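You operate a simulated robot arm through the tools that you are given. There is no shell and no other tool. Be economical: measure what you need, move in short steps, check, and stop when the job is done.

The job below is to be done with a simulated robot arm. You get a single attempt, and the scene is never put back.

TASK
Fetch the white card from the top of the green-topped table and set it on the second far wall shelf from the bottom. Then put the long green housing on the second far wall shelf from the bottom away on the top of the loading table. Then close the lid of the black case. The order counts.

It is judged by the outcome, as a careful person would: the job done as asked, and still so three seconds after it is handed in. It fails if anything else is knocked over, pushed out of place, dropped, spilled or broken. A push-on lid holds only when it is set on centred and level and pressed home; a screw cap is set on level and turned clockwise until tight.

THE ROBOT
A 7-joint arm with a fingered hand on a trunk, on a base that drives. Base frame: it is fixed to the floor where the robot stands at the start and does not move with it; the origin is under the middle of the robot, x ahead of it, y to its left, z up; the surface under the hand at the start is at about z = 880. Units: mm, degrees, N and s.
Its first joint turns from -166.0 to 166.0 degrees. Places, roughly: lid of the black case [-4300, 4800, 1100]; long green housing [2250, -250, 500]; second far wall shelf [2200, -200, 500]; top of the loading table [1600, 2600, 900]. Payload 4 kg.
The tool frame sits at the grasp point between the pads (the TCP): z along the fingers, y along the line on which they close. The tips reach 30 mm beyond it. Largest opening 104 mm; the body of the gripper starts 35 mm behind the TCP. The gripper is a hand of 4 fingers: y runs from the thumb to the fingers, the wrist lies at [-15, -113, -190] in the tool frame, and closing takes about 1.5 s.
Orientation is told as [roll, pitch, yaw] about the base's x, y, z axes, in that order, counted from this pose: with the fingers straight down and the wrist toward the robot, the tool's x, y and z point along [0, 1, 0], [1, 0, 0] and [0, 0, -1] of the base frame.

THE INTERFACE
- The arm moves only by the tool arm_command. Its argument "targets" is a list of rows, each a list of 3 entries, a list of its own where there are three numbers: the turn, a rotation vector about the base's x, y, z in units of 8 degrees (1.0 is 8 degrees), then the shift along the base's x, y, z in units of 20 mm (1.0 is 20 mm), then the gripper command, from -1 (shut) to 1 (fully open), values between in proportion. In form: [[[ax, ay, az], [dx, dy, dz], jaw], ...]. A call has 1 to 12 rows; each row shifts and turns the commanded pose from where the row before left it. A call with a number of a shift or a turn outside -1 to 1 is refused whole. Each row takes 0.2 s and may step no farther than 50 mm and 8.6 degrees from the row before; otherwise, or with a gripper value out of range, the whole call is refused. A pose out of reach is approached as far as the arm can. The call stops where the force on the tool passes 40 N (or 10 N more than at its start, if that is more) or the arm is blocked; 0.2 s more then pass. Each finger travels about 153 mm/s and halts on what it meets, pressing with about 24 N; the grip force reading is that of the motor and also rises with nothing between the fingers. The clock runs only during rows and for 0.2 s after the last one: add rows that do not move to give the fingers time. The reply holds the time, the measured pose of the TCP, the force on the tool along the base axes, the opening and the grip force, in the units named above and with some noise, with the torque about the TCP (base axes, N m) and any sound that the robot's microphone picked up.
- Cameras (640 x 400 px; columns grow to the right, rows downward): "scene" is now at [326.1, 186, 1225.7]; the picture's right is [-0.15, -0.99, 0.00], its down [-0.59, 0.09, -0.80] and it looks along [0.79, -0.12, -0.60] (base axes); focal length 280 px, centre (320, 200). "wrist" rides on the gripper at [61, -92, -130] in the tool frame; the picture's right is [-0.81, 0.28, -0.52], its down [-0.53, -0.71, 0.46] and it looks along [-0.24, 0.64, 0.72] (tool axes); focal length 275 px, centre (320, 200). There is no depth. A picture from a camera that has moved, and an enlarged one, comes with that camera's place and axes in the base frame and with its lens.
- get_image(camera): a new picture of that camera. It takes no simulated time.
- base_move(legs): drives the robot by 1 to 6 legs, each [ahead, left, turn to the left] in mm, mm and degrees, along the robot's own axes; the way and the turn of a leg run together, so that a leg with both is an arc; at most 1500 mm and 180 degrees a leg. The arm and the cameras ride along, it lands a little off, and it stops where it bumps. It gives what a move gives.
- preshape(shape): the hand has 4 fingers and takes this shape, open, in about a second: jaw (thumb against the fingers, like two jaws); tri (thumb and two fingers); tip (a fingertip pinch); poke (one finger out to press); point (the index stretched); flat (the hand flat); cup (the hand cupped); fist (a fist). The gripper value then closes the fingers along that shape, each until it touches; the sizes above hold for jaw. It gives what a move gives, with no picture.
- pan_tilt(pan, tilt): turns the head with the scene camera to pan (to the left, within 143 degrees either way) and tilt (down, from -29 to 69), counted from straight ahead of the robot. It gives what a move gives.
- enlarge(camera, box): a new picture of the part [left, top, right, bottom] of that camera's present view, enlarged. It takes no simulated time.
- close_job(): hands the job in; it is judged then, once.

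Work in short steps. Places have to be worked out from the pictures, the camera data and where the tool is seen: move nearer, look again, correct. Check each grasp and each placing, and mend what went wrong. You have 165 turns and 128 pictures in all, those below and enlarged ones among them. Open the gripper and draw the arm clear of the work before you hand the job in, unless the task says otherwise; then end with one line.

The tools are called as name(argument=value, ...) on one line, values as JSON. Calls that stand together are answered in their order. arm_command: Moves the arm, as the interface text tells. Its arguments: {"type":"object","properties":{"targets":{"type":"array","items":{"type":"array"}}},"required":["targets"]} The other tools are called the same way: preshape (shape) gives the hand a shape; base_move (legs) drives the base; pan_tilt (pan, tilt) turns the head that bears the scene camera; get_image (camera) takes a picture; enlarge (camera, box) takes an enlarged picture of a part of a camera's view; close_job () hands the job in.

At the start:

```text
time: 0.0
tcp_pos: [567.4, 203.4, 1073.2]
tcp_rot: [-0.1, -0.1, -0.1]
force: [-1.4, -1.1, 0.9]
moment: [0.0, -0.01, 0.01]
opening: 103.5
gripper_force: 0.0
shape: jaw
robot x, y, heading: [-4.5, -0.4, 0.0]
head pan, tilt: [-8.6, 37.0]
```

scene: 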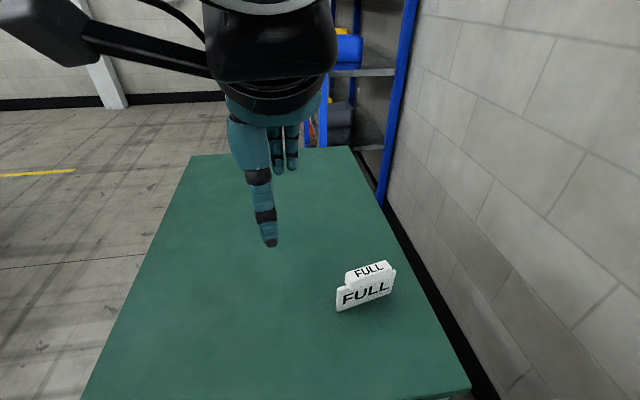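
wrist: 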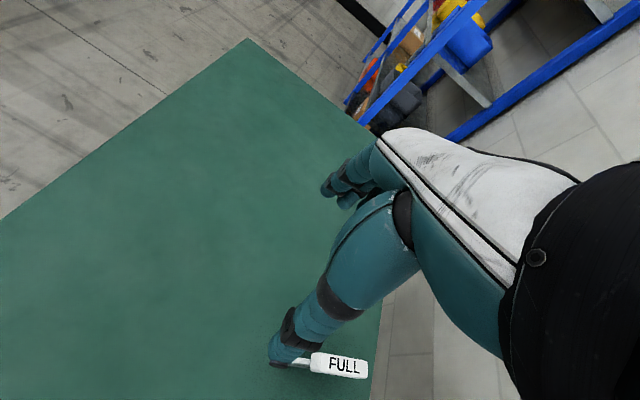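

The white card reading "FULL" stands near (540, 90) on the green table. I'll enlarge it to see its shape and orientation.

enlarge(camera="scene", box=[300, 230, 430, 330])

enlarge(camera="wrist", box=[250, 320, 400, 400])

```text
4.00 times, centred on (365, 280) of scene
camera zoom: at [326.1, 186.0, 1225.7], right [-0.15, -0.99, 0.0], down [-0.59, 0.09, -0.8], along [0.79, -0.12, -0.6], focal length 1119 px, centre (140, -120)
```

zoom: 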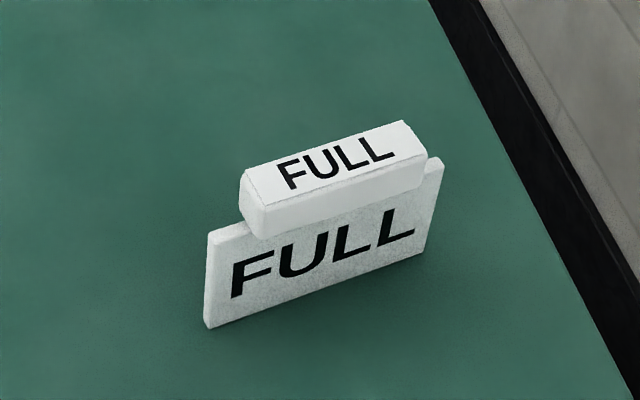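

```text
4.27 times, centred on (325, 360) of wrist
camera zoom: at [474.7, 264.8, 1203.9], right [0.28, -0.81, 0.52], down [-0.71, -0.53, -0.46], along [0.64, -0.24, -0.72], focal length 1174 px, centre (299, -483)
```

zoom: 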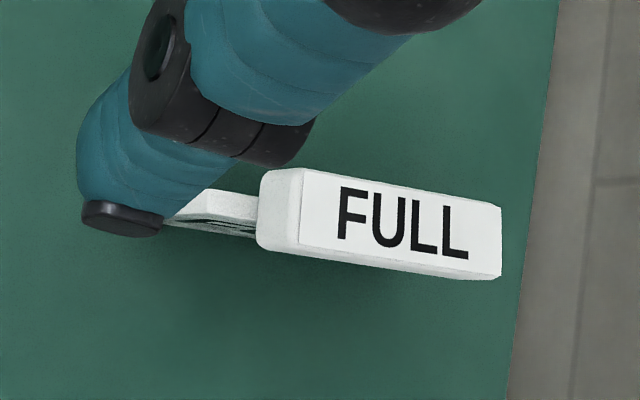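

The card is a vertical plate about 84 mm long with a bar on top, which makes a good handle. Its centre is about (543, 90) and the bar sits at z 929–942. Before choosing a grasp I'll look at the shelf ahead and at the space around it.

pan_tilt(pan=-12, tilt=12)

get_image(camera="scene")

pan_tilt(pan=60, tilt=15)

get_image(camera="scene")

pan_tilt(pan=135, tilt=15)

get_image(camera="scene")

```text
time: 0.9
tcp_pos: [567.3, 202.6, 1072.1]
tcp_rot: [0.0, 0.0, 0.1]
force: [0.0, -0.4, -0.4]
moment: [0.0, 0.0, 0.02]
opening: 103.5
gripper_force: 0.1
shape: jaw
robot x, y, heading: [0.1, -1.3, -0.2]
head pan, tilt: [-12.0, 12.0]
```

```text
123 pictures are left
camera scene: at [331.3, 179.7, 1265.5], right [-0.21, -0.98, 0.0], down [-0.2, 0.04, -0.98], along [0.96, -0.2, -0.21], focal length 280 px, centre (320, 200)
```

scene: 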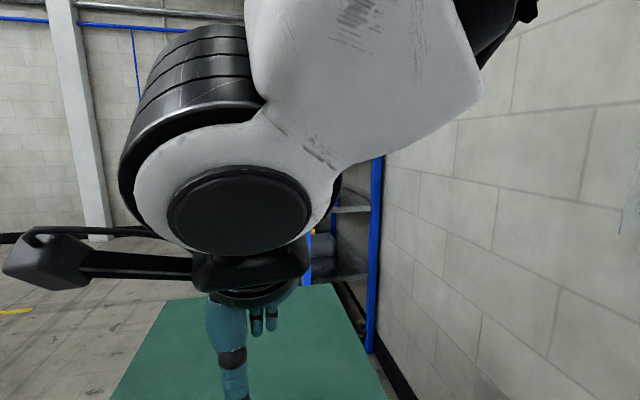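

```text
time: 2.3
tcp_pos: [568.2, 204.2, 1072.0]
tcp_rot: [-0.1, 0.0, 0.0]
force: [0.0, -1.0, 0.9]
moment: [-0.02, 0.03, 0.02]
opening: 103.5
gripper_force: 0.0
shape: jaw
robot x, y, heading: [-1.3, 1.6, 0.0]
head pan, tilt: [60.0, 15.0]
```

```text
122 pictures are left
camera scene: at [286.9, 279.9, 1260.7], right [0.87, -0.5, 0.0], down [-0.13, -0.22, -0.97], along [0.48, 0.84, -0.26], focal length 280 px, centre (320, 200)
```

scene: 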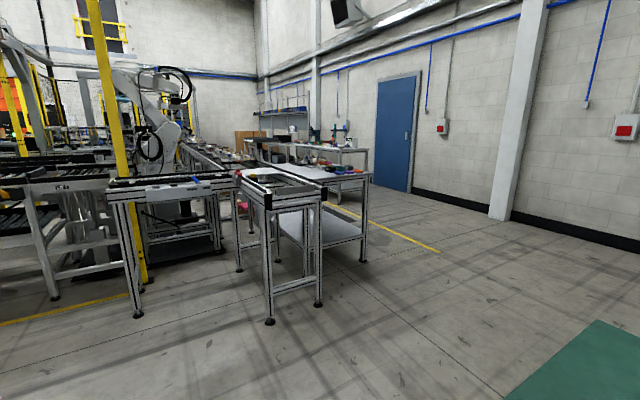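

```text
time: 3.8
tcp_pos: [567.2, 203.7, 1072.3]
tcp_rot: [0.0, 0.0, 0.0]
force: [-0.7, -0.2, -0.4]
moment: [-0.03, 0.0, -0.04]
opening: 103.7
gripper_force: 0.1
shape: jaw
robot x, y, heading: [1.0, 4.1, -0.1]
head pan, tilt: [135.0, 15.0]
```

```text
121 pictures are left
camera scene: at [174.1, 265.2, 1260.8], right [0.71, 0.71, 0.0], down [0.18, -0.18, -0.97], along [-0.68, 0.68, -0.26], focal length 280 px, centre (320, 200)
```

scene: 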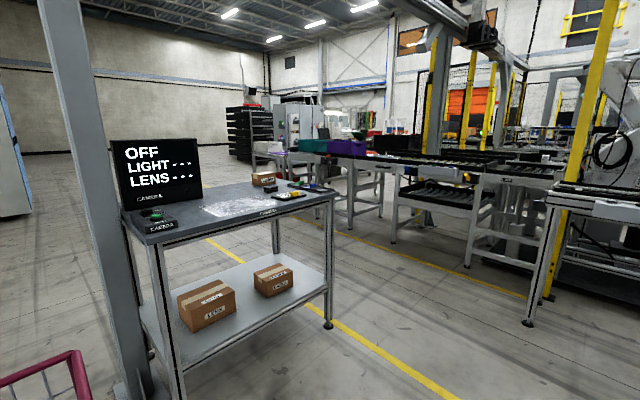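

There is plenty of floor on the left. I'll scout the shelf before grasping, driving left around the table and then forward to see the rack.

base_move(legs=[[0, 900, 0], [900, 0, 0]])

pan_tilt(pan=-40, tilt=25)

get_image(camera="scene")

```text
time: 12.9
tcp_pos: [1473.4, 1116.8, 1072.7]
tcp_rot: [-0.1, -0.1, 0.8]
force: [0.0, -0.1, -0.1]
moment: [-0.04, -0.01, -0.05]
opening: 103.5
gripper_force: 0.1
shape: jaw
robot x, y, heading: [911.3, 903.8, 0.9]
head pan, tilt: [135.0, 15.0]
```

```text
time: 15.6
tcp_pos: [1474.2, 1116.6, 1072.6]
tcp_rot: [0.0, 0.1, 0.9]
force: [-0.5, -0.4, -0.8]
moment: [-0.02, 0.0, 0.0]
opening: 103.4
gripper_force: 0.0
shape: jaw
robot x, y, heading: [910.4, 901.6, 0.8]
head pan, tilt: [-40.0, 25.0]
```

```text
120 pictures are left
camera scene: at [1219.3, 1049.3, 1244.5], right [-0.63, -0.78, 0.0], down [-0.33, 0.27, -0.91], along [0.7, -0.57, -0.42], focal length 280 px, centre (320, 200)
```

scene: 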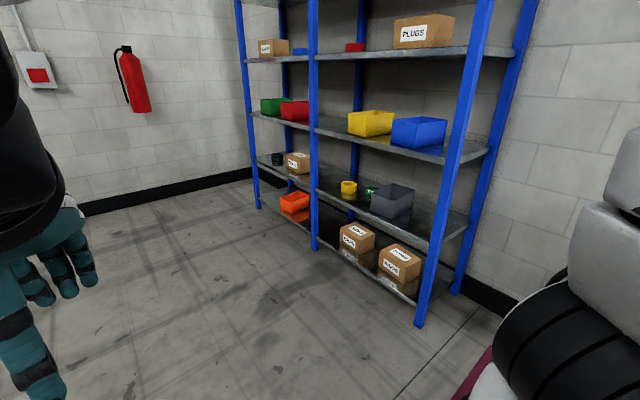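

The rack stands against the −y wall and faces +y. The second shelf holds a grey bin, a yellow cylinder and something green, so I'll zoom in there.

enlarge(camera="scene", box=[240, 90, 520, 300])

```text
1.90 times, centred on (380, 195) of scene
camera zoom: at [1219.3, 1049.3, 1244.5], right [-0.63, -0.78, 0.0], down [-0.33, 0.27, -0.91], along [0.7, -0.57, -0.42], focal length 533 px, centre (206, 210)
```

zoom: 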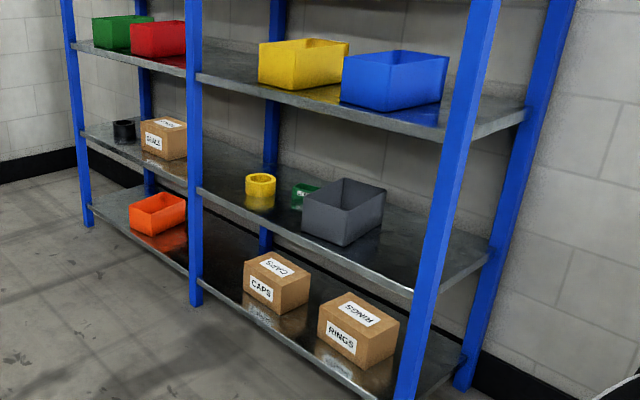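

The second shelf's front edge is at y≈-45, it starts at x≈1720, and it has about 380 mm of clear height. A plain downward grasp will therefore work for placing near the front edge. I'll drive back to the card.

base_move(legs=[[-915, 15, -0.8], [0, -905, 0]])

pan_tilt(pan=-8.6, tilt=45)

get_image(camera="scene")

```text
time: 24.6
tcp_pos: [570.2, 233.3, 1072.9]
tcp_rot: [-0.1, 0.0, 0.8]
force: [-1.4, -0.3, -0.5]
moment: [-0.02, 0.01, 0.0]
opening: 103.7
gripper_force: 0.1
shape: jaw
robot x, y, heading: [4.3, 25.2, 0.8]
head pan, tilt: [-40.0, 25.0]
```

```text
time: 25.6
tcp_pos: [569.4, 232.5, 1072.1]
tcp_rot: [0.0, 0.0, 0.7]
force: [-0.2, -0.7, 0.1]
moment: [-0.01, 0.0, 0.03]
opening: 103.6
gripper_force: 0.1
shape: jaw
robot x, y, heading: [4.7, 23.7, 0.7]
head pan, tilt: [-8.6, 45.0]
```

```text
118 pictures are left
camera scene: at [324.3, 213.8, 1214.0], right [-0.14, -0.99, 0.0], down [-0.7, 0.1, -0.71], along [0.7, -0.1, -0.71], focal length 280 px, centre (320, 200)
```

scene: 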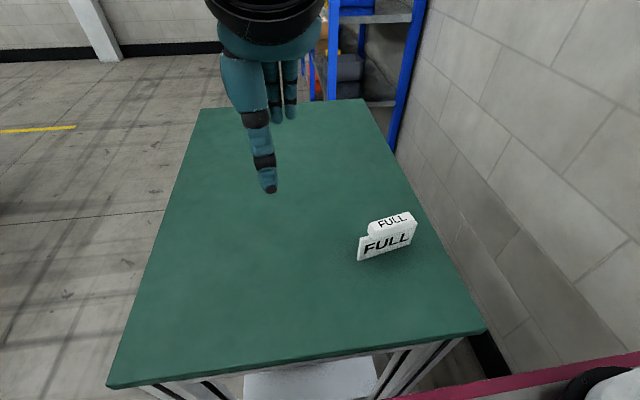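

The card checks out again at about (541, 90). I'll move above it with the fingers open and the hand yawed about 12° to match the plate.

arm_command(targets=[[[0, 0, 0.172], [-0.165, -0.894, -0.33], 1], [[0, 0, 0.172], [-0.165, -0.894, -0.33], 1], [[0, 0, 0.172], [-0.165, -0.894, -0.33], 1], [[0, 0, 0.172], [-0.165, -0.894, -0.33], 1], [[0, 0, 0.172], [-0.165, -0.894, -0.33], 1], [[0, 0, 0.172], [-0.165, -0.894, -0.33], 1], [[0, 0, 0.172], [-0.165, -0.894, -0.33], 1], [[0, 0, 0.172], [-0.165, -0.894, -0.33], 1], [[0, 0, 0], [0, 0, 0], 1]])

get_image(camera="scene")

get_image(camera="wrist")

```text
time: 27.6
tcp_pos: [567.2, 115.0, 1048.5]
tcp_rot: [-0.1, 0.2, 11.7]
force: [0.9, -0.6, -0.3]
moment: [0.02, -0.01, 0.0]
opening: 103.4
gripper_force: 0.0
shape: jaw
out of reach, approached as far as the arm can: row 6, 7, 8
robot x, y, heading: [4.4, 23.3, 0.4]
head pan, tilt: [-8.6, 45.0]
```

```text
117 pictures are left
camera scene: at [324.2, 213.8, 1213.9], right [-0.14, -0.99, 0.0], down [-0.7, 0.1, -0.71], along [0.7, -0.1, -0.71], focal length 280 px, centre (320, 200)
```

scene: 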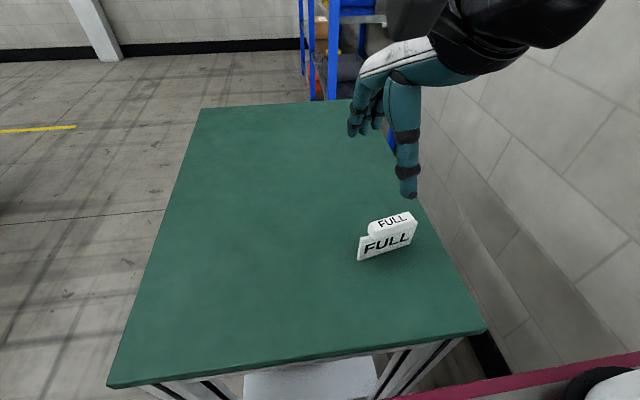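

```text
116 pictures are left
camera wrist: at [466.3, 155.4, 1179.3], right [0.44, -0.74, 0.52], down [-0.59, -0.67, -0.45], along [0.68, -0.11, -0.73], focal length 275 px, centre (320, 200)
```

wrist: 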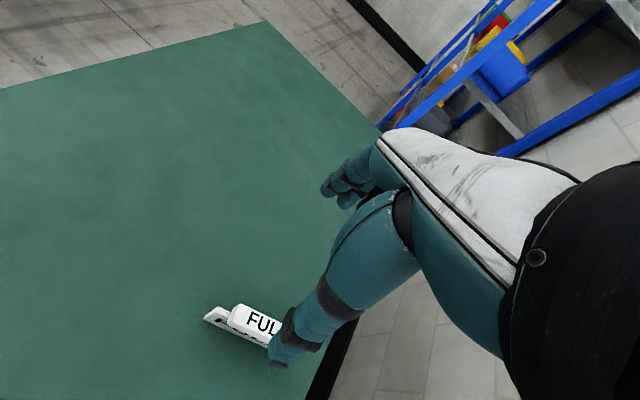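

Rows 6–8 were out of reach: the arm works better with the target further to its left. I'll shift the base 110 mm right. The wall is at y≈-550, so there is room.

base_move(legs=[[0, -110, 0]])

```text
time: 28.8
tcp_pos: [571.0, 3.8, 1048.3]
tcp_rot: [-0.1, 0.3, 11.7]
force: [0.6, -0.2, 0.1]
moment: [0.0, 0.02, 0.0]
opening: 103.6
gripper_force: 0.1
shape: jaw
robot x, y, heading: [7.0, -86.4, 0.9]
head pan, tilt: [-8.6, 45.0]
```

Now I'll move over the card at (543, 90) and come down to z 1010.

arm_command(targets=[[[0, 0, 0], [-0.28, 0.86, 0], 1], [[0, 0, 0], [-0.28, 0.86, 0], 1], [[0, 0, 0], [-0.28, 0.86, 0], 1], [[0, 0, 0], [-0.28, 0.86, -0.8], 1], [[0, 0, 0], [-0.28, 0.86, -1.0], 1], [[0, 0, 0], [0, 0, 0], 1]])

get_image(camera="scene")

get_image(camera="wrist")

```text
time: 30.2
tcp_pos: [542.4, 89.7, 1013.1]
tcp_rot: [0.0, 0.1, 11.6]
force: [0.6, 0.1, -0.7]
moment: [0.04, -0.02, -0.01]
opening: 103.8
gripper_force: 0.0
shape: jaw
robot x, y, heading: [9.9, -81.0, 0.6]
head pan, tilt: [-8.6, 45.0]
```

```text
115 pictures are left
camera scene: at [325.8, 103.8, 1213.9], right [-0.14, -0.99, 0.0], down [-0.7, 0.1, -0.71], along [0.7, -0.1, -0.71], focal length 280 px, centre (320, 200)
```

scene: 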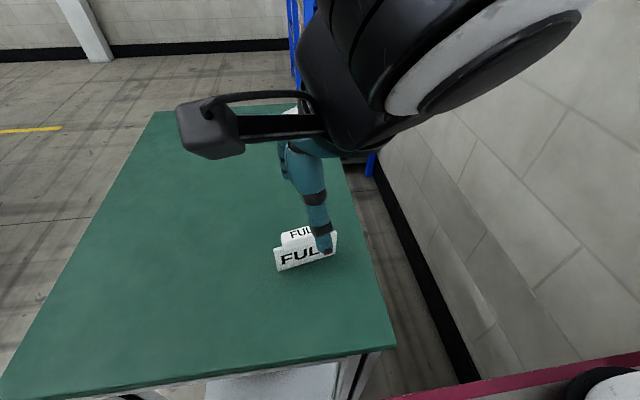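

```text
114 pictures are left
camera wrist: at [440.1, 131.6, 1143.1], right [0.43, -0.74, 0.52], down [-0.59, -0.67, -0.45], along [0.68, -0.11, -0.73], focal length 275 px, centre (320, 200)
```

wrist: 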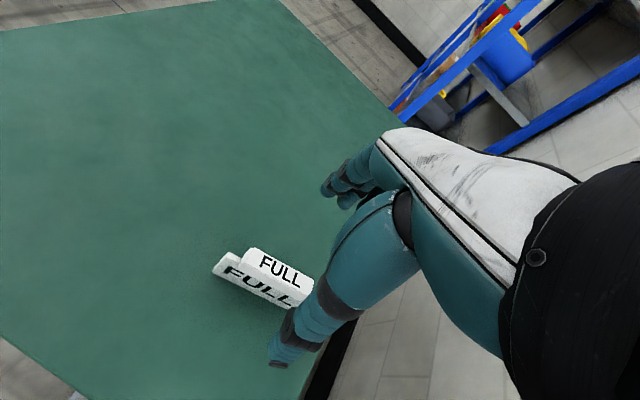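

The card and the TCP agree to within a few millimetres. I'll come down to z 938 with the bar centred between the open fingers.

arm_command(targets=[[[0, 0, 0], [0, 0.05, -0.94], 1], [[0, 0, 0], [0, 0, -0.94], 1], [[0, 0, 0], [0, 0, -0.94], 1], [[0, 0, 0], [0, 0, -0.94], 1], [[0, 0, 0], [0, 0, 0], 1]])

get_image(camera="wrist")

get_image(camera="scene")

```text
time: 31.4
tcp_pos: [548.8, 100.2, 941.9]
tcp_rot: [-0.1, 0.1, 11.6]
force: [0.3, 0.4, -0.3]
moment: [-0.02, 0.03, 0.03]
opening: 103.6
gripper_force: 0.1
shape: jaw
out of reach, approached as far as the arm can: row 3, 4
robot x, y, heading: [7.9, -83.9, 0.6]
head pan, tilt: [-8.6, 45.0]
```

```text
113 pictures are left
camera wrist: at [446.7, 141.8, 1072.4], right [0.43, -0.74, 0.52], down [-0.59, -0.67, -0.45], along [0.68, -0.11, -0.73], focal length 275 px, centre (320, 200)
```

wrist: 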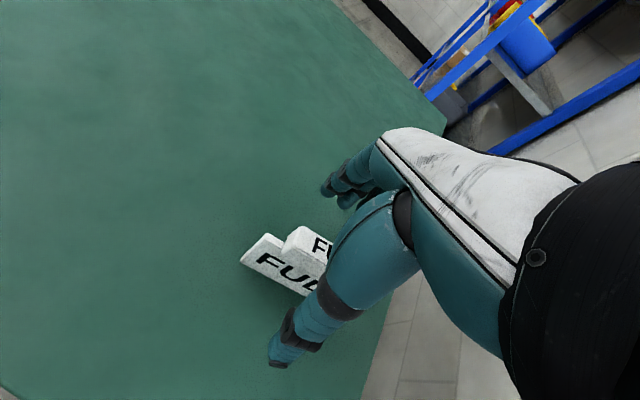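

```text
112 pictures are left
camera scene: at [325.8, 103.8, 1213.9], right [-0.14, -0.99, 0.0], down [-0.7, 0.1, -0.71], along [0.7, -0.1, -0.71], focal length 280 px, centre (320, 200)
```

scene: 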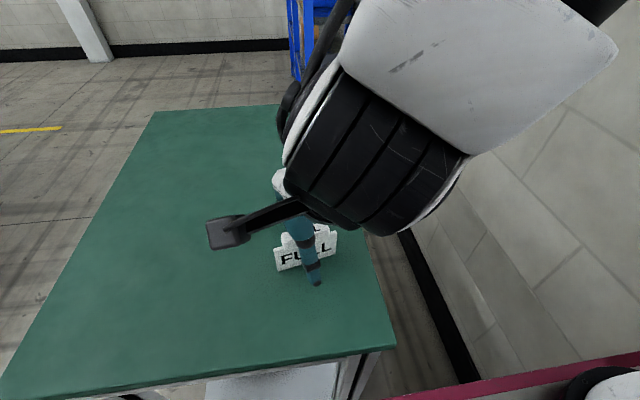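

The arm stopped at its reach limit, 10 mm off along the bar. A small base shift will centre the hand.

base_move(legs=[[-8, -12, 0]])

get_image(camera="wrist")

```text
time: 32.2
tcp_pos: [540.6, 87.7, 941.6]
tcp_rot: [-0.1, 0.2, 11.7]
force: [-0.4, 0.5, 0.8]
moment: [0.0, 0.0, -0.01]
opening: 103.5
gripper_force: 0.0
shape: jaw
robot x, y, heading: [-1.5, -100.6, 0.4]
head pan, tilt: [-8.6, 45.0]
```

```text
111 pictures are left
camera wrist: at [438.7, 129.3, 1072.6], right [0.43, -0.74, 0.52], down [-0.59, -0.67, -0.45], along [0.68, -0.11, -0.73], focal length 275 px, centre (320, 200)
```

wrist: 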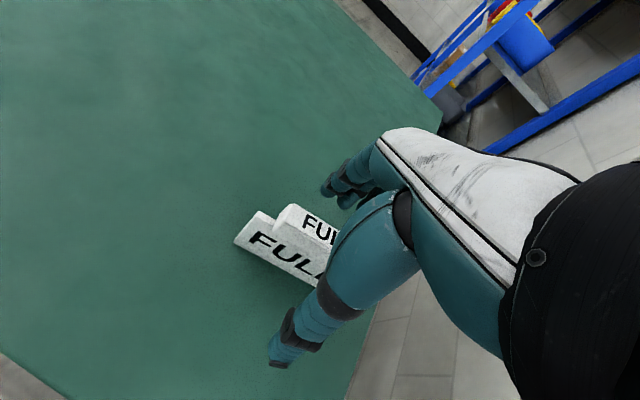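

The bar's mid-point is at about x 540, between the fingers. I'll close partway first, then all the way.

arm_command(targets=[[[0, 0, 0], [0, 0, 0], -0.3], [[0, 0, 0], [0, 0, 0], -0.3], [[0, 0, 0], [0, 0, 0], -0.3], [[0, 0, 0], [0, 0, 0], -0.3]])

get_image(camera="wrist")

```text
time: 33.2
tcp_pos: [543.0, 87.0, 941.1]
tcp_rot: [-0.1, 0.2, 11.6]
force: [0.2, 0.5, 0.0]
moment: [0.05, 0.02, 0.04]
opening: 37.0
gripper_force: 0.0
shape: jaw
robot x, y, heading: [-4.1, -99.2, 0.8]
head pan, tilt: [-8.6, 45.0]
```

```text
110 pictures are left
camera wrist: at [438.7, 129.3, 1072.6], right [0.43, -0.74, 0.52], down [-0.59, -0.67, -0.45], along [0.68, -0.11, -0.73], focal length 275 px, centre (320, 200)
```

wrist: 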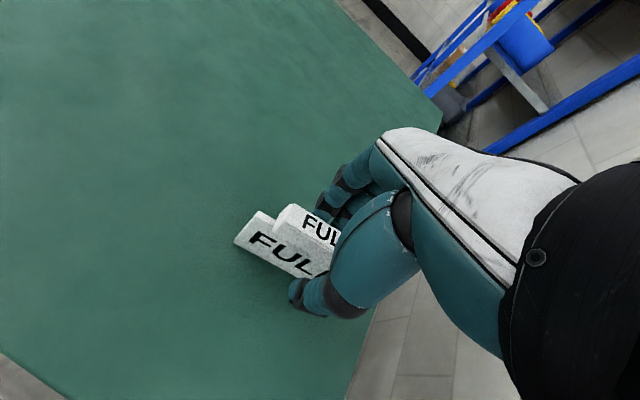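

The opening is 37 mm and the card hasn't been disturbed. I'll close fully.

arm_command(targets=[[[0, 0, 0], [0, 0, 0], -1], [[0, 0, 0], [0, 0, 0], -1], [[0, 0, 0], [0, 0, 0], -1], [[0, 0, 0], [0, 0, 0], -1], [[0, 0, 0], [0, 0, 0], -1], [[0, 0, 0], [0, 0, 0], -1]])

get_image(camera="wrist")

```text
time: 34.6
tcp_pos: [541.6, 87.5, 941.2]
tcp_rot: [-0.1, 0.2, 11.6]
force: [-0.8, -0.9, -0.2]
moment: [0.02, -0.04, -0.01]
opening: 2.9
gripper_force: 24.0
shape: jaw
robot x, y, heading: [-2.0, -98.1, 0.4]
head pan, tilt: [-8.6, 45.0]
```

```text
109 pictures are left
camera wrist: at [438.7, 129.3, 1072.6], right [0.43, -0.74, 0.52], down [-0.59, -0.67, -0.45], along [0.68, -0.11, -0.73], focal length 275 px, centre (320, 200)
```

wrist: 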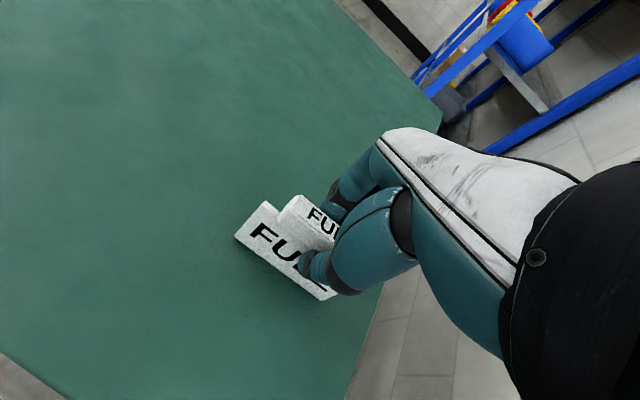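

The opening reads 2.9 mm at 24 N, so the fingertips are gripping the thin plate under the bar. I'll lift gently and check.

arm_command(targets=[[[0, 0, 0], [0, 0, 0.5], -1], [[0, 0, 0], [0, 0, 1], -1], [[0, 0, 0], [0, 0, 1], -1], [[0, 0, 0], [0, 0, 1], -1], [[0, 0, 0], [0, 0, 1], -1], [[0, 0, 0], [0, 0, 0], -1]])

get_image(camera="wrist")

get_image(camera="scene")

```text
time: 36.0
tcp_pos: [538.7, 87.1, 1029.1]
tcp_rot: [-0.1, 0.1, 11.6]
force: [-0.5, -0.4, -0.3]
moment: [0.0, -0.02, 0.01]
opening: 3.2
gripper_force: 23.4
shape: jaw
robot x, y, heading: [-0.3, -100.0, 0.7]
head pan, tilt: [-8.6, 45.0]
```

```text
108 pictures are left
camera wrist: at [437.1, 129.4, 1161.5], right [0.43, -0.74, 0.52], down [-0.59, -0.67, -0.45], along [0.68, -0.11, -0.73], focal length 275 px, centre (320, 200)
```

wrist: 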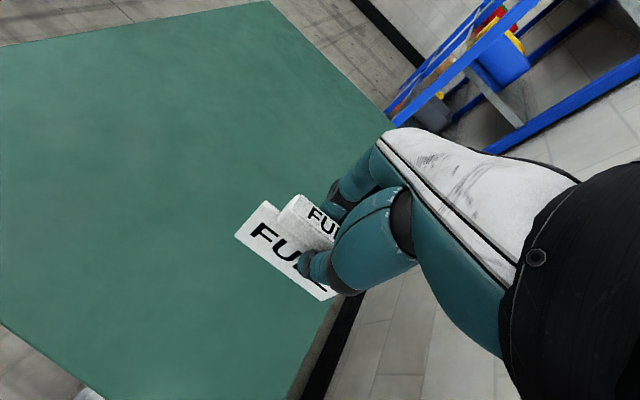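

```text
107 pictures are left
camera scene: at [317.8, 91.3, 1213.9], right [-0.14, -0.99, 0.0], down [-0.7, 0.1, -0.71], along [0.7, -0.1, -0.71], focal length 280 px, centre (320, 200)
```

scene: 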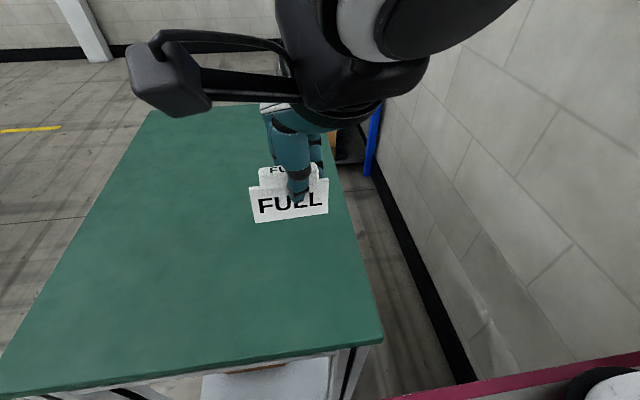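

The card is in the hand. I'll zoom in to see how it sits in the grip.

enlarge(camera="scene", box=[230, 140, 350, 240])

enlarge(camera="wrist", box=[220, 160, 380, 320])

```text
4.00 times, centred on (290, 190) of scene
camera zoom: at [317.8, 91.3, 1213.9], right [-0.14, -0.99, 0.0], down [-0.7, 0.1, -0.71], along [0.7, -0.1, -0.71], focal length 1119 px, centre (440, 240)
```

zoom: 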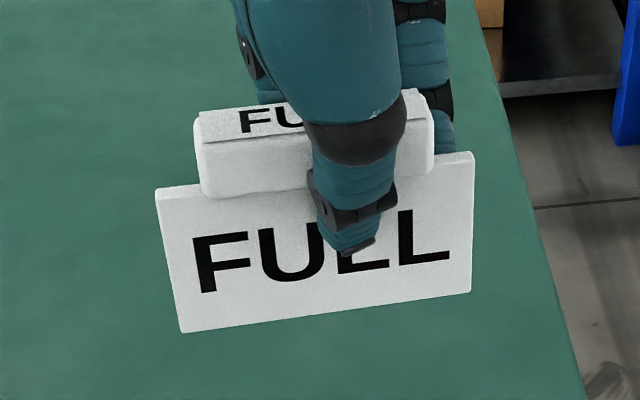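

```text
2.50 times, centred on (300, 240) of wrist
camera zoom: at [437.1, 129.4, 1161.5], right [0.43, -0.74, 0.52], down [-0.59, -0.67, -0.45], along [0.68, -0.11, -0.73], focal length 688 px, centre (370, 100)
```

zoom: 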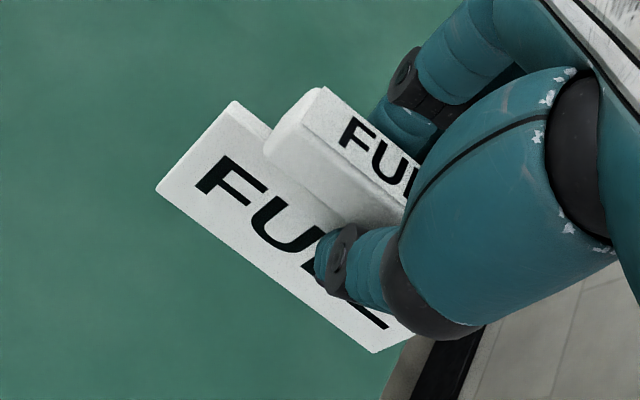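

The card hangs level and nearly vertical, centred about 5 mm left of the TCP. I'll drive around the table to face the rack and look at the second shelf from in front.

base_move(legs=[[0, 1100, 0], [1500, 0, 0], [400, 0, 0], [0, 0, -90]])

pan_tilt(pan=10, tilt=30)

get_image(camera="scene")

get_image(camera="wrist")

```text
time: 54.6
tcp_pos: [2130.0, 583.7, 1029.3]
tcp_rot: [-0.1, 0.2, -73.2]
force: [-0.4, -0.3, 0.1]
moment: [0.0, -0.04, 0.01]
opening: 2.9
gripper_force: 24.1
shape: jaw
robot x, y, heading: [1896.2, 1106.4, -84.1]
head pan, tilt: [-8.6, 45.0]
```

```text
time: 55.4
tcp_pos: [2131.1, 586.0, 1030.2]
tcp_rot: [0.0, 0.2, -73.2]
force: [0.2, -0.5, -0.1]
moment: [0.01, -0.02, 0.01]
opening: 2.9
gripper_force: 23.8
shape: jaw
robot x, y, heading: [1892.6, 1103.5, -84.3]
head pan, tilt: [10.0, 30.0]
```

```text
104 pictures are left
camera scene: at [2142.9, 798.8, 1236.5], right [-0.96, -0.27, 0.0], down [-0.14, 0.48, -0.87], along [0.24, -0.83, -0.5], focal length 280 px, centre (320, 200)
```

scene: 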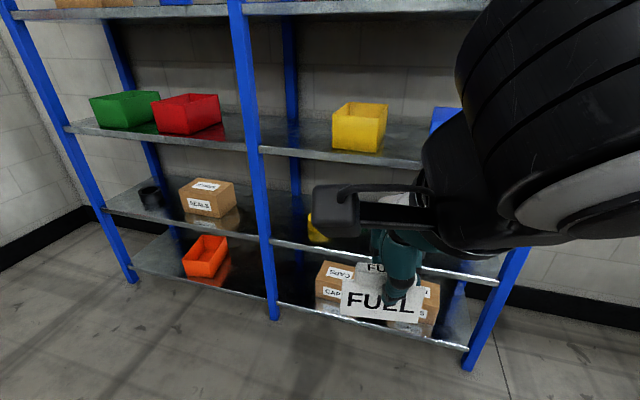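

```text
103 pictures are left
camera wrist: at [2161.8, 689.7, 1161.2], right [-0.69, -0.5, 0.52], down [-0.72, 0.53, -0.45], along [-0.05, -0.69, -0.73], focal length 275 px, centre (320, 200)
```

wrist: 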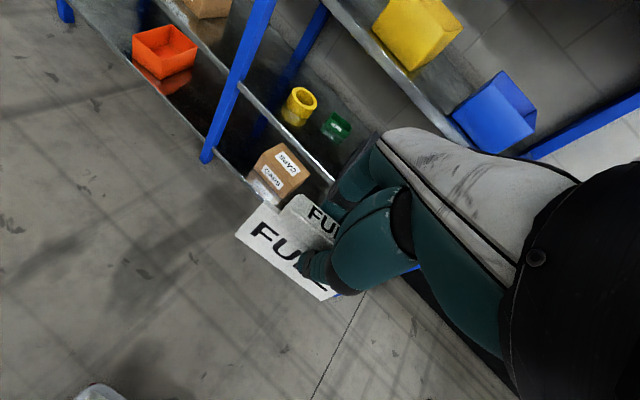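

The free area is right of the bin at x≈1760–2000, so I'll place the card at about (1870, -95). I'll approach to y≈700, staying back from the rack, and lower the arm there.

base_move(legs=[[0, 0, -5.8], [400, -274, 0]])

arm_command(targets=[[[0, 0, 0], [0, 0, -1], -1], [[0, 0, 0], [0, 0, -1], -1], [[0, 0, 0], [0, 0, -1], -1], [[0, 0, 0], [0, 0, -1], -1], [[0, 0, 0], [0, -1, -1], -1], [[0, 0, 0], [0, -1, -1], -1], [[0, 0, 0], [0, 0, 0], -1]])

```text
time: 58.8
tcp_pos: [1793.2, 167.6, 1029.4]
tcp_rot: [-0.1, 0.2, -79.8]
force: [-0.1, -0.3, -0.7]
moment: [-0.01, 0.02, -0.04]
opening: 2.9
gripper_force: 24.5
shape: jaw
robot x, y, heading: [1621.4, 710.1, -90.9]
head pan, tilt: [10.0, 30.0]
```

```text
time: 60.4
tcp_pos: [1791.8, 127.2, 908.0]
tcp_rot: [-0.1, 0.3, -79.9]
force: [0.7, -0.2, 0.1]
moment: [0.02, -0.04, 0.02]
opening: 3.4
gripper_force: 23.9
shape: jaw
robot x, y, heading: [1618.0, 711.4, -91.0]
head pan, tilt: [10.0, 30.0]
```

No reach problem so far. I'll keep lowering and move left.

arm_command(targets=[[[0, 0, 0], [0.4, 0, -1], -1], [[0, 0, 0], [0.4, 0, -1], -1], [[0, 0, 0], [0.4, 0, -1], -1], [[0, 0, 0], [0.4, 0, -1], -1], [[0, 0, 0], [0.4, 0, -1], -1], [[0, 0, 0], [0.4, 0, -1], -1], [[0, 0, 0], [0.4, 0, -1], -1], [[0, 0, 0], [0.4, 0, -1], -1], [[0, 0, 0], [0, 0, -1], -1], [[0, 0, 0], [0, 0, -1], -1], [[0, 0, 0], [0, 0, -1], -1], [[0, 0, 0], [0, 0, 0], -1]])

get_image(camera="wrist")

get_image(camera="scene")

```text
time: 63.0
tcp_pos: [1856.1, 126.7, 689.9]
tcp_rot: [-0.1, 0.3, -79.8]
force: [0.6, -0.1, -0.1]
moment: [-0.02, -0.04, -0.02]
opening: 3.2
gripper_force: 23.9
shape: jaw
robot x, y, heading: [1619.6, 714.1, -90.9]
head pan, tilt: [10.0, 30.0]
```

```text
102 pictures are left
camera wrist: at [1900.4, 227.7, 820.4], right [-0.75, -0.42, 0.52], down [-0.65, 0.61, -0.45], along [-0.13, -0.68, -0.73], focal length 275 px, centre (320, 200)
```

wrist: 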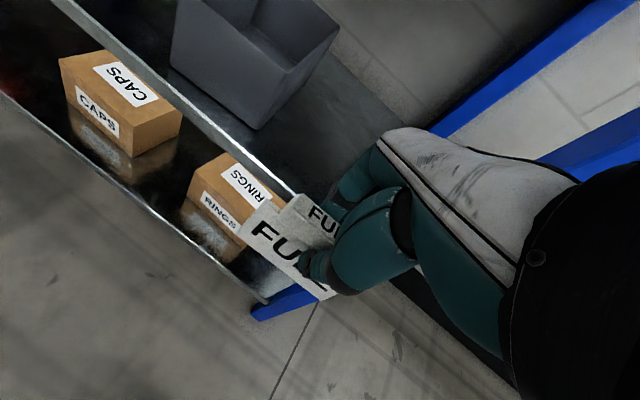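

```text
101 pictures are left
camera scene: at [1830.6, 378.5, 1236.5], right [-0.99, -0.16, 0.0], down [-0.08, 0.49, -0.87], along [0.14, -0.85, -0.5], focal length 280 px, centre (320, 200)
```

scene: 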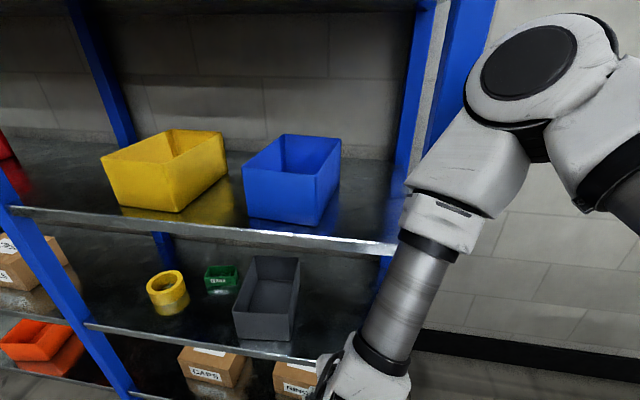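

The forearm leans toward the rack in this folded posture. I'll back the base up 300 mm and reach out further, so the elbow stays clear.

base_move(legs=[[-300, 0, 0.9]])

arm_command(targets=[[[0, 0, 0], [0, -1, 0], -1], [[0, 0, 0], [0, -1, 0], -1], [[0, 0, 0], [0, -1, 0], -1], [[0, 0, 0], [0, -1, 0], -1], [[0, 0, 0], [0, -1, 0], -1], [[0, 0, 0], [0, -1, 0], -1], [[0, 0, 0], [0, -1, 0], -1], [[0, 0, 0], [0, -1, 0], -1], [[0, 0, 0], [0, -1, 0], -1], [[0, 0, 0], [0, -1, 0], -1], [[0, 0, 0], [0, 0, 0], -1]])

get_image(camera="scene")

```text
time: 65.0
tcp_pos: [1866.7, 427.8, 688.6]
tcp_rot: [-0.1, 0.2, -78.9]
force: [-0.4, -1.2, -0.9]
moment: [-0.01, -0.02, -0.01]
opening: 3.3
gripper_force: 23.8
shape: jaw
robot x, y, heading: [1619.1, 1006.8, -89.7]
head pan, tilt: [10.0, 30.0]
```

```text
time: 67.4
tcp_pos: [1867.1, 226.1, 688.4]
tcp_rot: [0.0, 0.2, -78.9]
force: [-0.8, 0.3, -0.2]
moment: [-0.01, -0.01, 0.03]
opening: 3.5
gripper_force: 24.2
shape: jaw
robot x, y, heading: [1619.1, 1008.6, -90.1]
head pan, tilt: [10.0, 30.0]
```

```text
100 pictures are left
camera scene: at [1837.3, 679.0, 1236.5], right [-0.98, -0.18, 0.0], down [-0.09, 0.49, -0.87], along [0.15, -0.85, -0.5], focal length 280 px, centre (320, 200)
```

scene: 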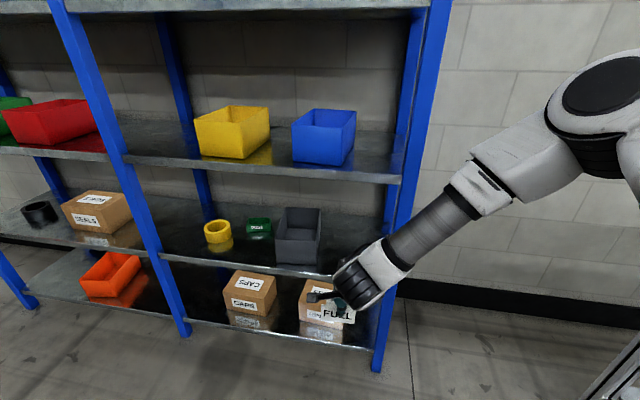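

The posture is better, but I need to know where the elbow and forearm are relative to the rack's right post. I'll look at the arm.

pan_tilt(pan=-40, tilt=20)

get_image(camera="scene")

pan_tilt(pan=-90, tilt=30)

get_image(camera="scene")

```text
time: 68.6
tcp_pos: [1866.1, 226.5, 688.9]
tcp_rot: [-0.2, 0.2, -78.8]
force: [0.9, -0.6, 0.4]
moment: [0.0, 0.01, 0.0]
opening: 3.1
gripper_force: 23.8
shape: jaw
robot x, y, heading: [1623.6, 1008.0, -89.9]
head pan, tilt: [-40.0, 20.0]
```

```text
99 pictures are left
camera scene: at [1761.8, 696.5, 1252.6], right [-0.77, 0.64, 0.0], down [0.22, 0.26, -0.94], along [-0.6, -0.72, -0.34], focal length 280 px, centre (320, 200)
```

scene: 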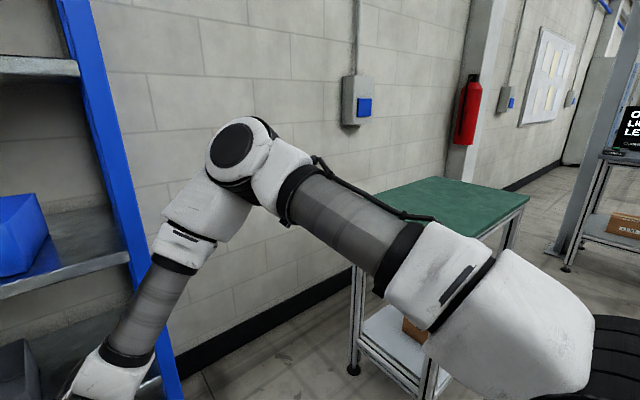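

```text
time: 69.8
tcp_pos: [1867.4, 226.5, 688.6]
tcp_rot: [-0.1, 0.3, -78.9]
force: [0.4, 0.2, -0.6]
moment: [-0.03, 0.0, -0.02]
opening: 3.2
gripper_force: 23.9
shape: jaw
robot x, y, heading: [1622.4, 1007.3, -89.9]
head pan, tilt: [-90.0, 30.0]
```

```text
98 pictures are left
camera scene: at [1731.0, 767.8, 1236.5], right [0.0, 1.0, 0.0], down [0.5, 0.0, -0.87], along [-0.87, 0.0, -0.5], focal length 280 px, centre (320, 200)
```

scene: 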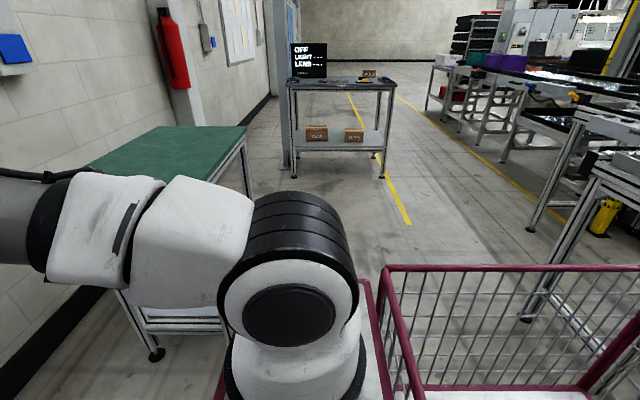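

The elbow currently sits further toward the rack than the wrist does. I'll try backing the base another 150 mm and stretching the arm, to see whether the forearm gets steeper.

base_move(legs=[[-150, 100, 0]])

arm_command(targets=[[[0, 0, 0], [-0.8, -1, -0.5], -1], [[0, 0, 0], [-0.8, -1, -0.5], -1], [[0, 0, 0], [-0.8, -1, -0.5], -1], [[0, 0, 0], [-0.8, -1, -0.5], -1], [[0, 0, 0], [-0.8, -1, 0], -1], [[0, 0, 0], [-0.8, -1, 0], -1], [[0, 0, 0], [-0.8, -1, 0], -1], [[0, 0, 0], [0, 0, 0], -1]])

pan_tilt(pan=-20, tilt=30)

get_image(camera="scene")

```text
time: 71.3
tcp_pos: [1968.2, 381.3, 688.5]
tcp_rot: [0.0, 0.2, -78.9]
force: [-0.3, -0.6, 0.4]
moment: [-0.01, 0.02, -0.04]
opening: 3.5
gripper_force: 24.2
shape: jaw
robot x, y, heading: [1721.8, 1161.2, -89.6]
head pan, tilt: [-90.0, 30.0]
```

```text
time: 73.1
tcp_pos: [1855.6, 241.8, 648.9]
tcp_rot: [-0.1, 0.1, -78.8]
force: [0.0, 0.0, -1.1]
moment: [0.0, 0.0, 0.03]
opening: 3.5
gripper_force: 24.4
shape: jaw
robot x, y, heading: [1719.9, 1159.6, -89.8]
head pan, tilt: [-90.0, 30.0]
```

```text
time: 74.5
tcp_pos: [1857.1, 243.0, 649.4]
tcp_rot: [0.0, 0.2, -79.0]
force: [0.5, 0.6, -0.3]
moment: [-0.03, 0.0, 0.02]
opening: 3.2
gripper_force: 23.9
shape: jaw
robot x, y, heading: [1721.3, 1158.2, -89.8]
head pan, tilt: [-20.0, 30.0]
```

```text
97 pictures are left
camera scene: at [1892.2, 836.7, 1236.5], right [-0.94, 0.34, 0.0], down [0.17, 0.47, -0.87], along [-0.29, -0.81, -0.5], focal length 280 px, centre (320, 200)
```

scene: 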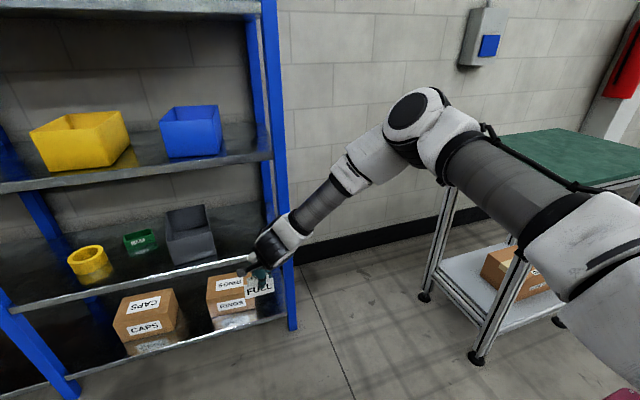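

Much better: the elbow is now about 100 mm further from the rack than the wrist. I'll lower to z≈605 and then drive forward 300 mm with this posture.

arm_command(targets=[[[0, 0, 0], [0.3, 0, -1], -1], [[0, 0, 0], [0.3, 0, -1], -1], [[0, 0, 0], [0, 0, -0.2], -1], [[0, 0, 0], [0, 0, 0], -1]])

base_move(legs=[[240, 0, 0]])

get_image(camera="scene")

get_image(camera="wrist")

```text
time: 75.5
tcp_pos: [1868.5, 240.3, 602.7]
tcp_rot: [-0.1, 0.2, -78.9]
force: [-0.6, 0.2, -0.6]
moment: [0.0, 0.04, 0.04]
opening: 3.4
gripper_force: 23.9
shape: jaw
robot x, y, heading: [1721.1, 1159.7, -89.8]
head pan, tilt: [-20.0, 30.0]
```

```text
time: 77.3
tcp_pos: [1867.6, 1.5, 603.7]
tcp_rot: [0.0, 0.1, -78.8]
force: [-0.1, -0.5, -0.6]
moment: [-0.02, -0.02, -0.01]
opening: 3.4
gripper_force: 23.9
shape: jaw
robot x, y, heading: [1724.6, 923.2, -89.9]
head pan, tilt: [-20.0, 30.0]
```

```text
96 pictures are left
camera scene: at [1892.6, 597.7, 1236.5], right [-0.94, 0.34, 0.0], down [0.17, 0.47, -0.87], along [-0.29, -0.81, -0.5], focal length 280 px, centre (320, 200)
```

scene: 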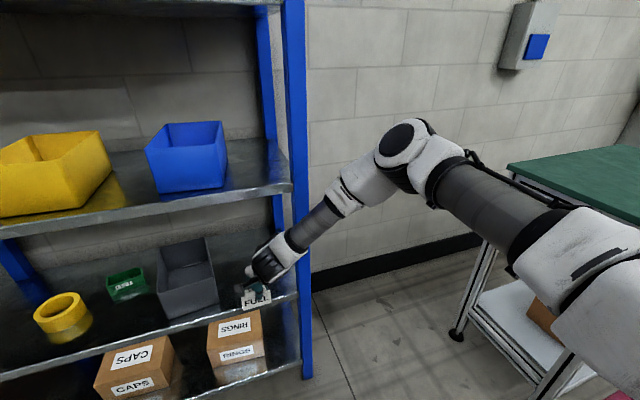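

```text
95 pictures are left
camera wrist: at [1911.0, 103.5, 735.7], right [-0.74, -0.43, 0.52], down [-0.66, 0.6, -0.45], along [-0.12, -0.68, -0.73], focal length 275 px, centre (320, 200)
```

wrist: 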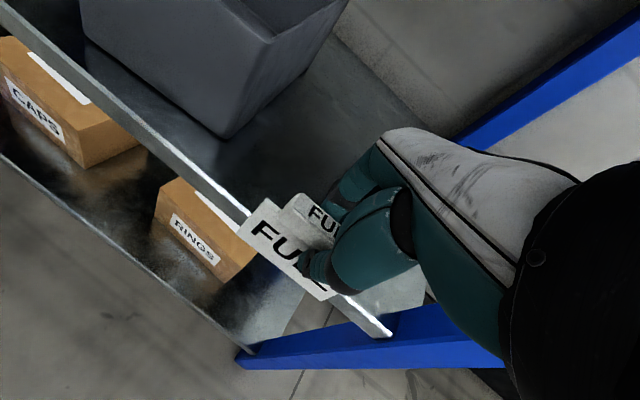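

The forearm is well clear of the post. The shelf front edge is at y≈-40 and the bin corner at x≈1996. I'll drive 92 mm further, putting the card over the shelf.

base_move(legs=[[92, 0, 0]])

get_image(camera="scene")

get_image(camera="wrist")

```text
time: 78.4
tcp_pos: [1868.3, -90.0, 603.7]
tcp_rot: [-0.1, 0.2, -78.9]
force: [-0.4, -0.2, -1.0]
moment: [0.0, 0.0, -0.02]
opening: 3.2
gripper_force: 23.8
shape: jaw
robot x, y, heading: [1724.1, 828.7, -89.9]
head pan, tilt: [-20.0, 30.0]
```

```text
94 pictures are left
camera scene: at [1892.5, 504.4, 1236.5], right [-0.94, 0.34, 0.0], down [0.17, 0.47, -0.87], along [-0.29, -0.81, -0.5], focal length 280 px, centre (320, 200)
```

scene: 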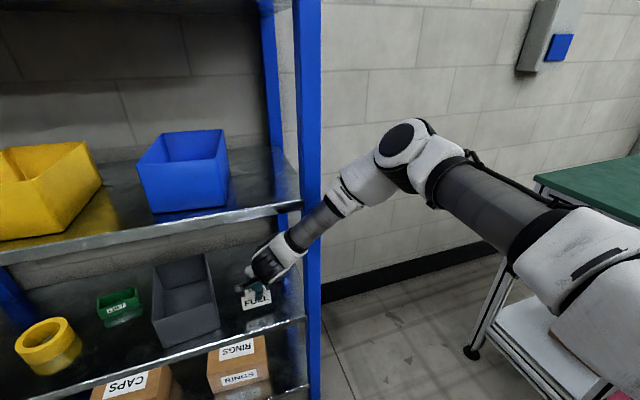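

```text
93 pictures are left
camera wrist: at [1910.7, 10.2, 735.7], right [-0.74, -0.43, 0.52], down [-0.66, 0.6, -0.45], along [-0.12, -0.68, -0.73], focal length 275 px, centre (320, 200)
```

wrist: 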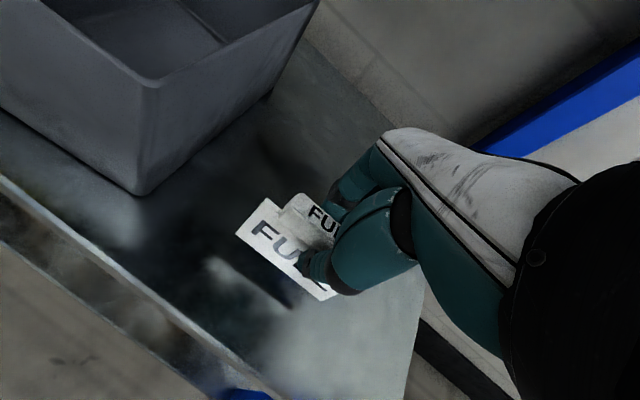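

The card is over the shelf. I'll lower 32 mm and then creep down.

arm_command(targets=[[[0, 0, 0], [0, 0, -0.8], -1], [[0, 0, 0], [0, 0, -0.8], -1], [[0, 0, 0], [0, 0, 0], -1]])

arm_command(targets=[[[0, 0, 0], [0, 0, -0.1], -1], [[0, 0, 0], [0, 0, -0.1], -1], [[0, 0, 0], [0, 0, 0], -1]])

enlarge(camera="wrist", box=[200, 170, 380, 320])

```text
time: 79.3
tcp_pos: [1867.7, -93.5, 576.1]
tcp_rot: [0.1, -0.4, -79.0]
force: [-1.3, 4.2, 18.9]
moment: [0.2, 0.05, 0.01]
opening: 5.0
gripper_force: 23.9
shape: jaw
robot x, y, heading: [1719.7, 825.6, -90.1]
head pan, tilt: [-20.0, 30.0]
stopped in row 3: the force on the tool passed its limit at 41 N (the readings are from after the stop); the commanded pose is now the measured one
```

```text
time: 79.9
tcp_pos: [1869.6, -96.8, 575.8]
tcp_rot: [0.0, -0.7, -79.0]
force: [-1.7, 3.4, 19.6]
moment: [0.24, 0.07, 0.03]
opening: 5.2
gripper_force: 24.3
shape: jaw
robot x, y, heading: [1720.5, 832.6, -89.9]
head pan, tilt: [-20.0, 30.0]
stopped in row 3: the force on the tool passed its limit at 42 N (the readings are from after the stop); the commanded pose is now the measured one
```

```text
2.67 times, centred on (290, 245) of wrist
camera zoom: at [1910.5, 7.0, 705.9], right [-0.74, -0.42, 0.52], down [-0.66, 0.59, -0.46], along [-0.11, -0.69, -0.72], focal length 734 px, centre (400, 80)
```

zoom: 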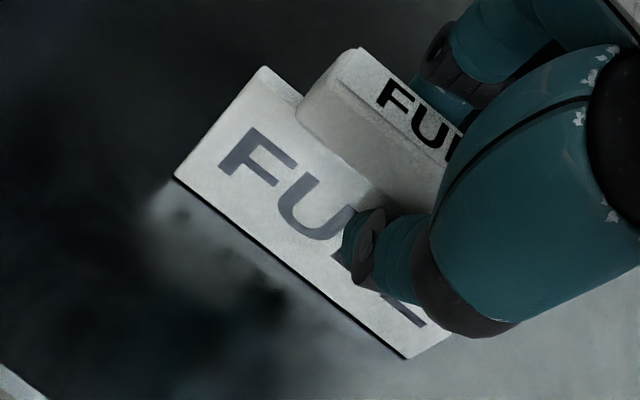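

The card touched down, so the shelf surface is at about z 515. I'll relieve the pressure slightly and check that it is upright.

arm_command(targets=[[[0, 0, 0], [0, 0, 0.1], -1], [[0, 0, 0], [0, 0, 0], -1]])

enlarge(camera="scene", box=[210, 240, 310, 320])

enlarge(camera="wrist", box=[200, 170, 380, 320])

```text
time: 80.5
tcp_pos: [1869.5, -95.5, 576.0]
tcp_rot: [0.0, -0.5, -79.1]
force: [0.1, 2.8, 9.4]
moment: [0.14, -0.01, -0.01]
opening: 5.2
gripper_force: 24.0
shape: jaw
robot x, y, heading: [1727.0, 830.9, -89.9]
head pan, tilt: [-20.0, 30.0]
```

```text
5.00 times, centred on (260, 280) of scene
camera zoom: at [1892.4, 504.8, 1236.6], right [-0.94, 0.34, 0.0], down [0.17, 0.47, -0.87], along [-0.29, -0.81, -0.5], focal length 1398 px, centre (620, -200)
```

zoom: 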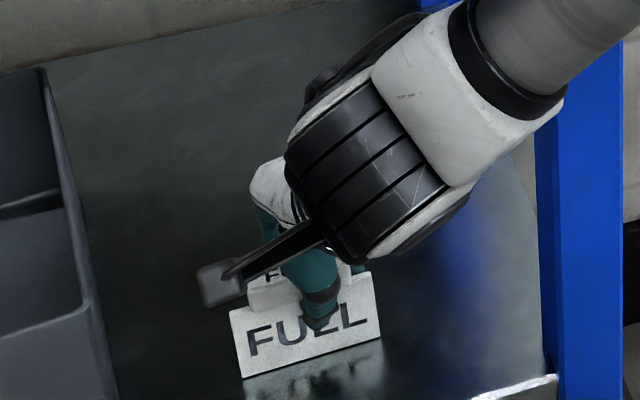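

```text
2.67 times, centred on (290, 245) of wrist
camera zoom: at [1910.4, 7.5, 706.8], right [-0.74, -0.42, 0.52], down [-0.66, 0.59, -0.46], along [-0.12, -0.69, -0.72], focal length 734 px, centre (400, 80)
```

zoom: 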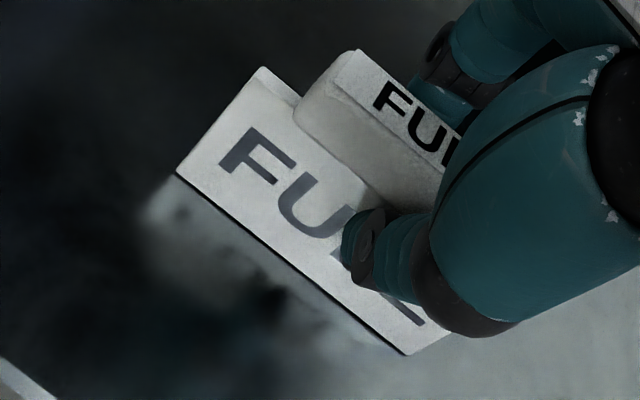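

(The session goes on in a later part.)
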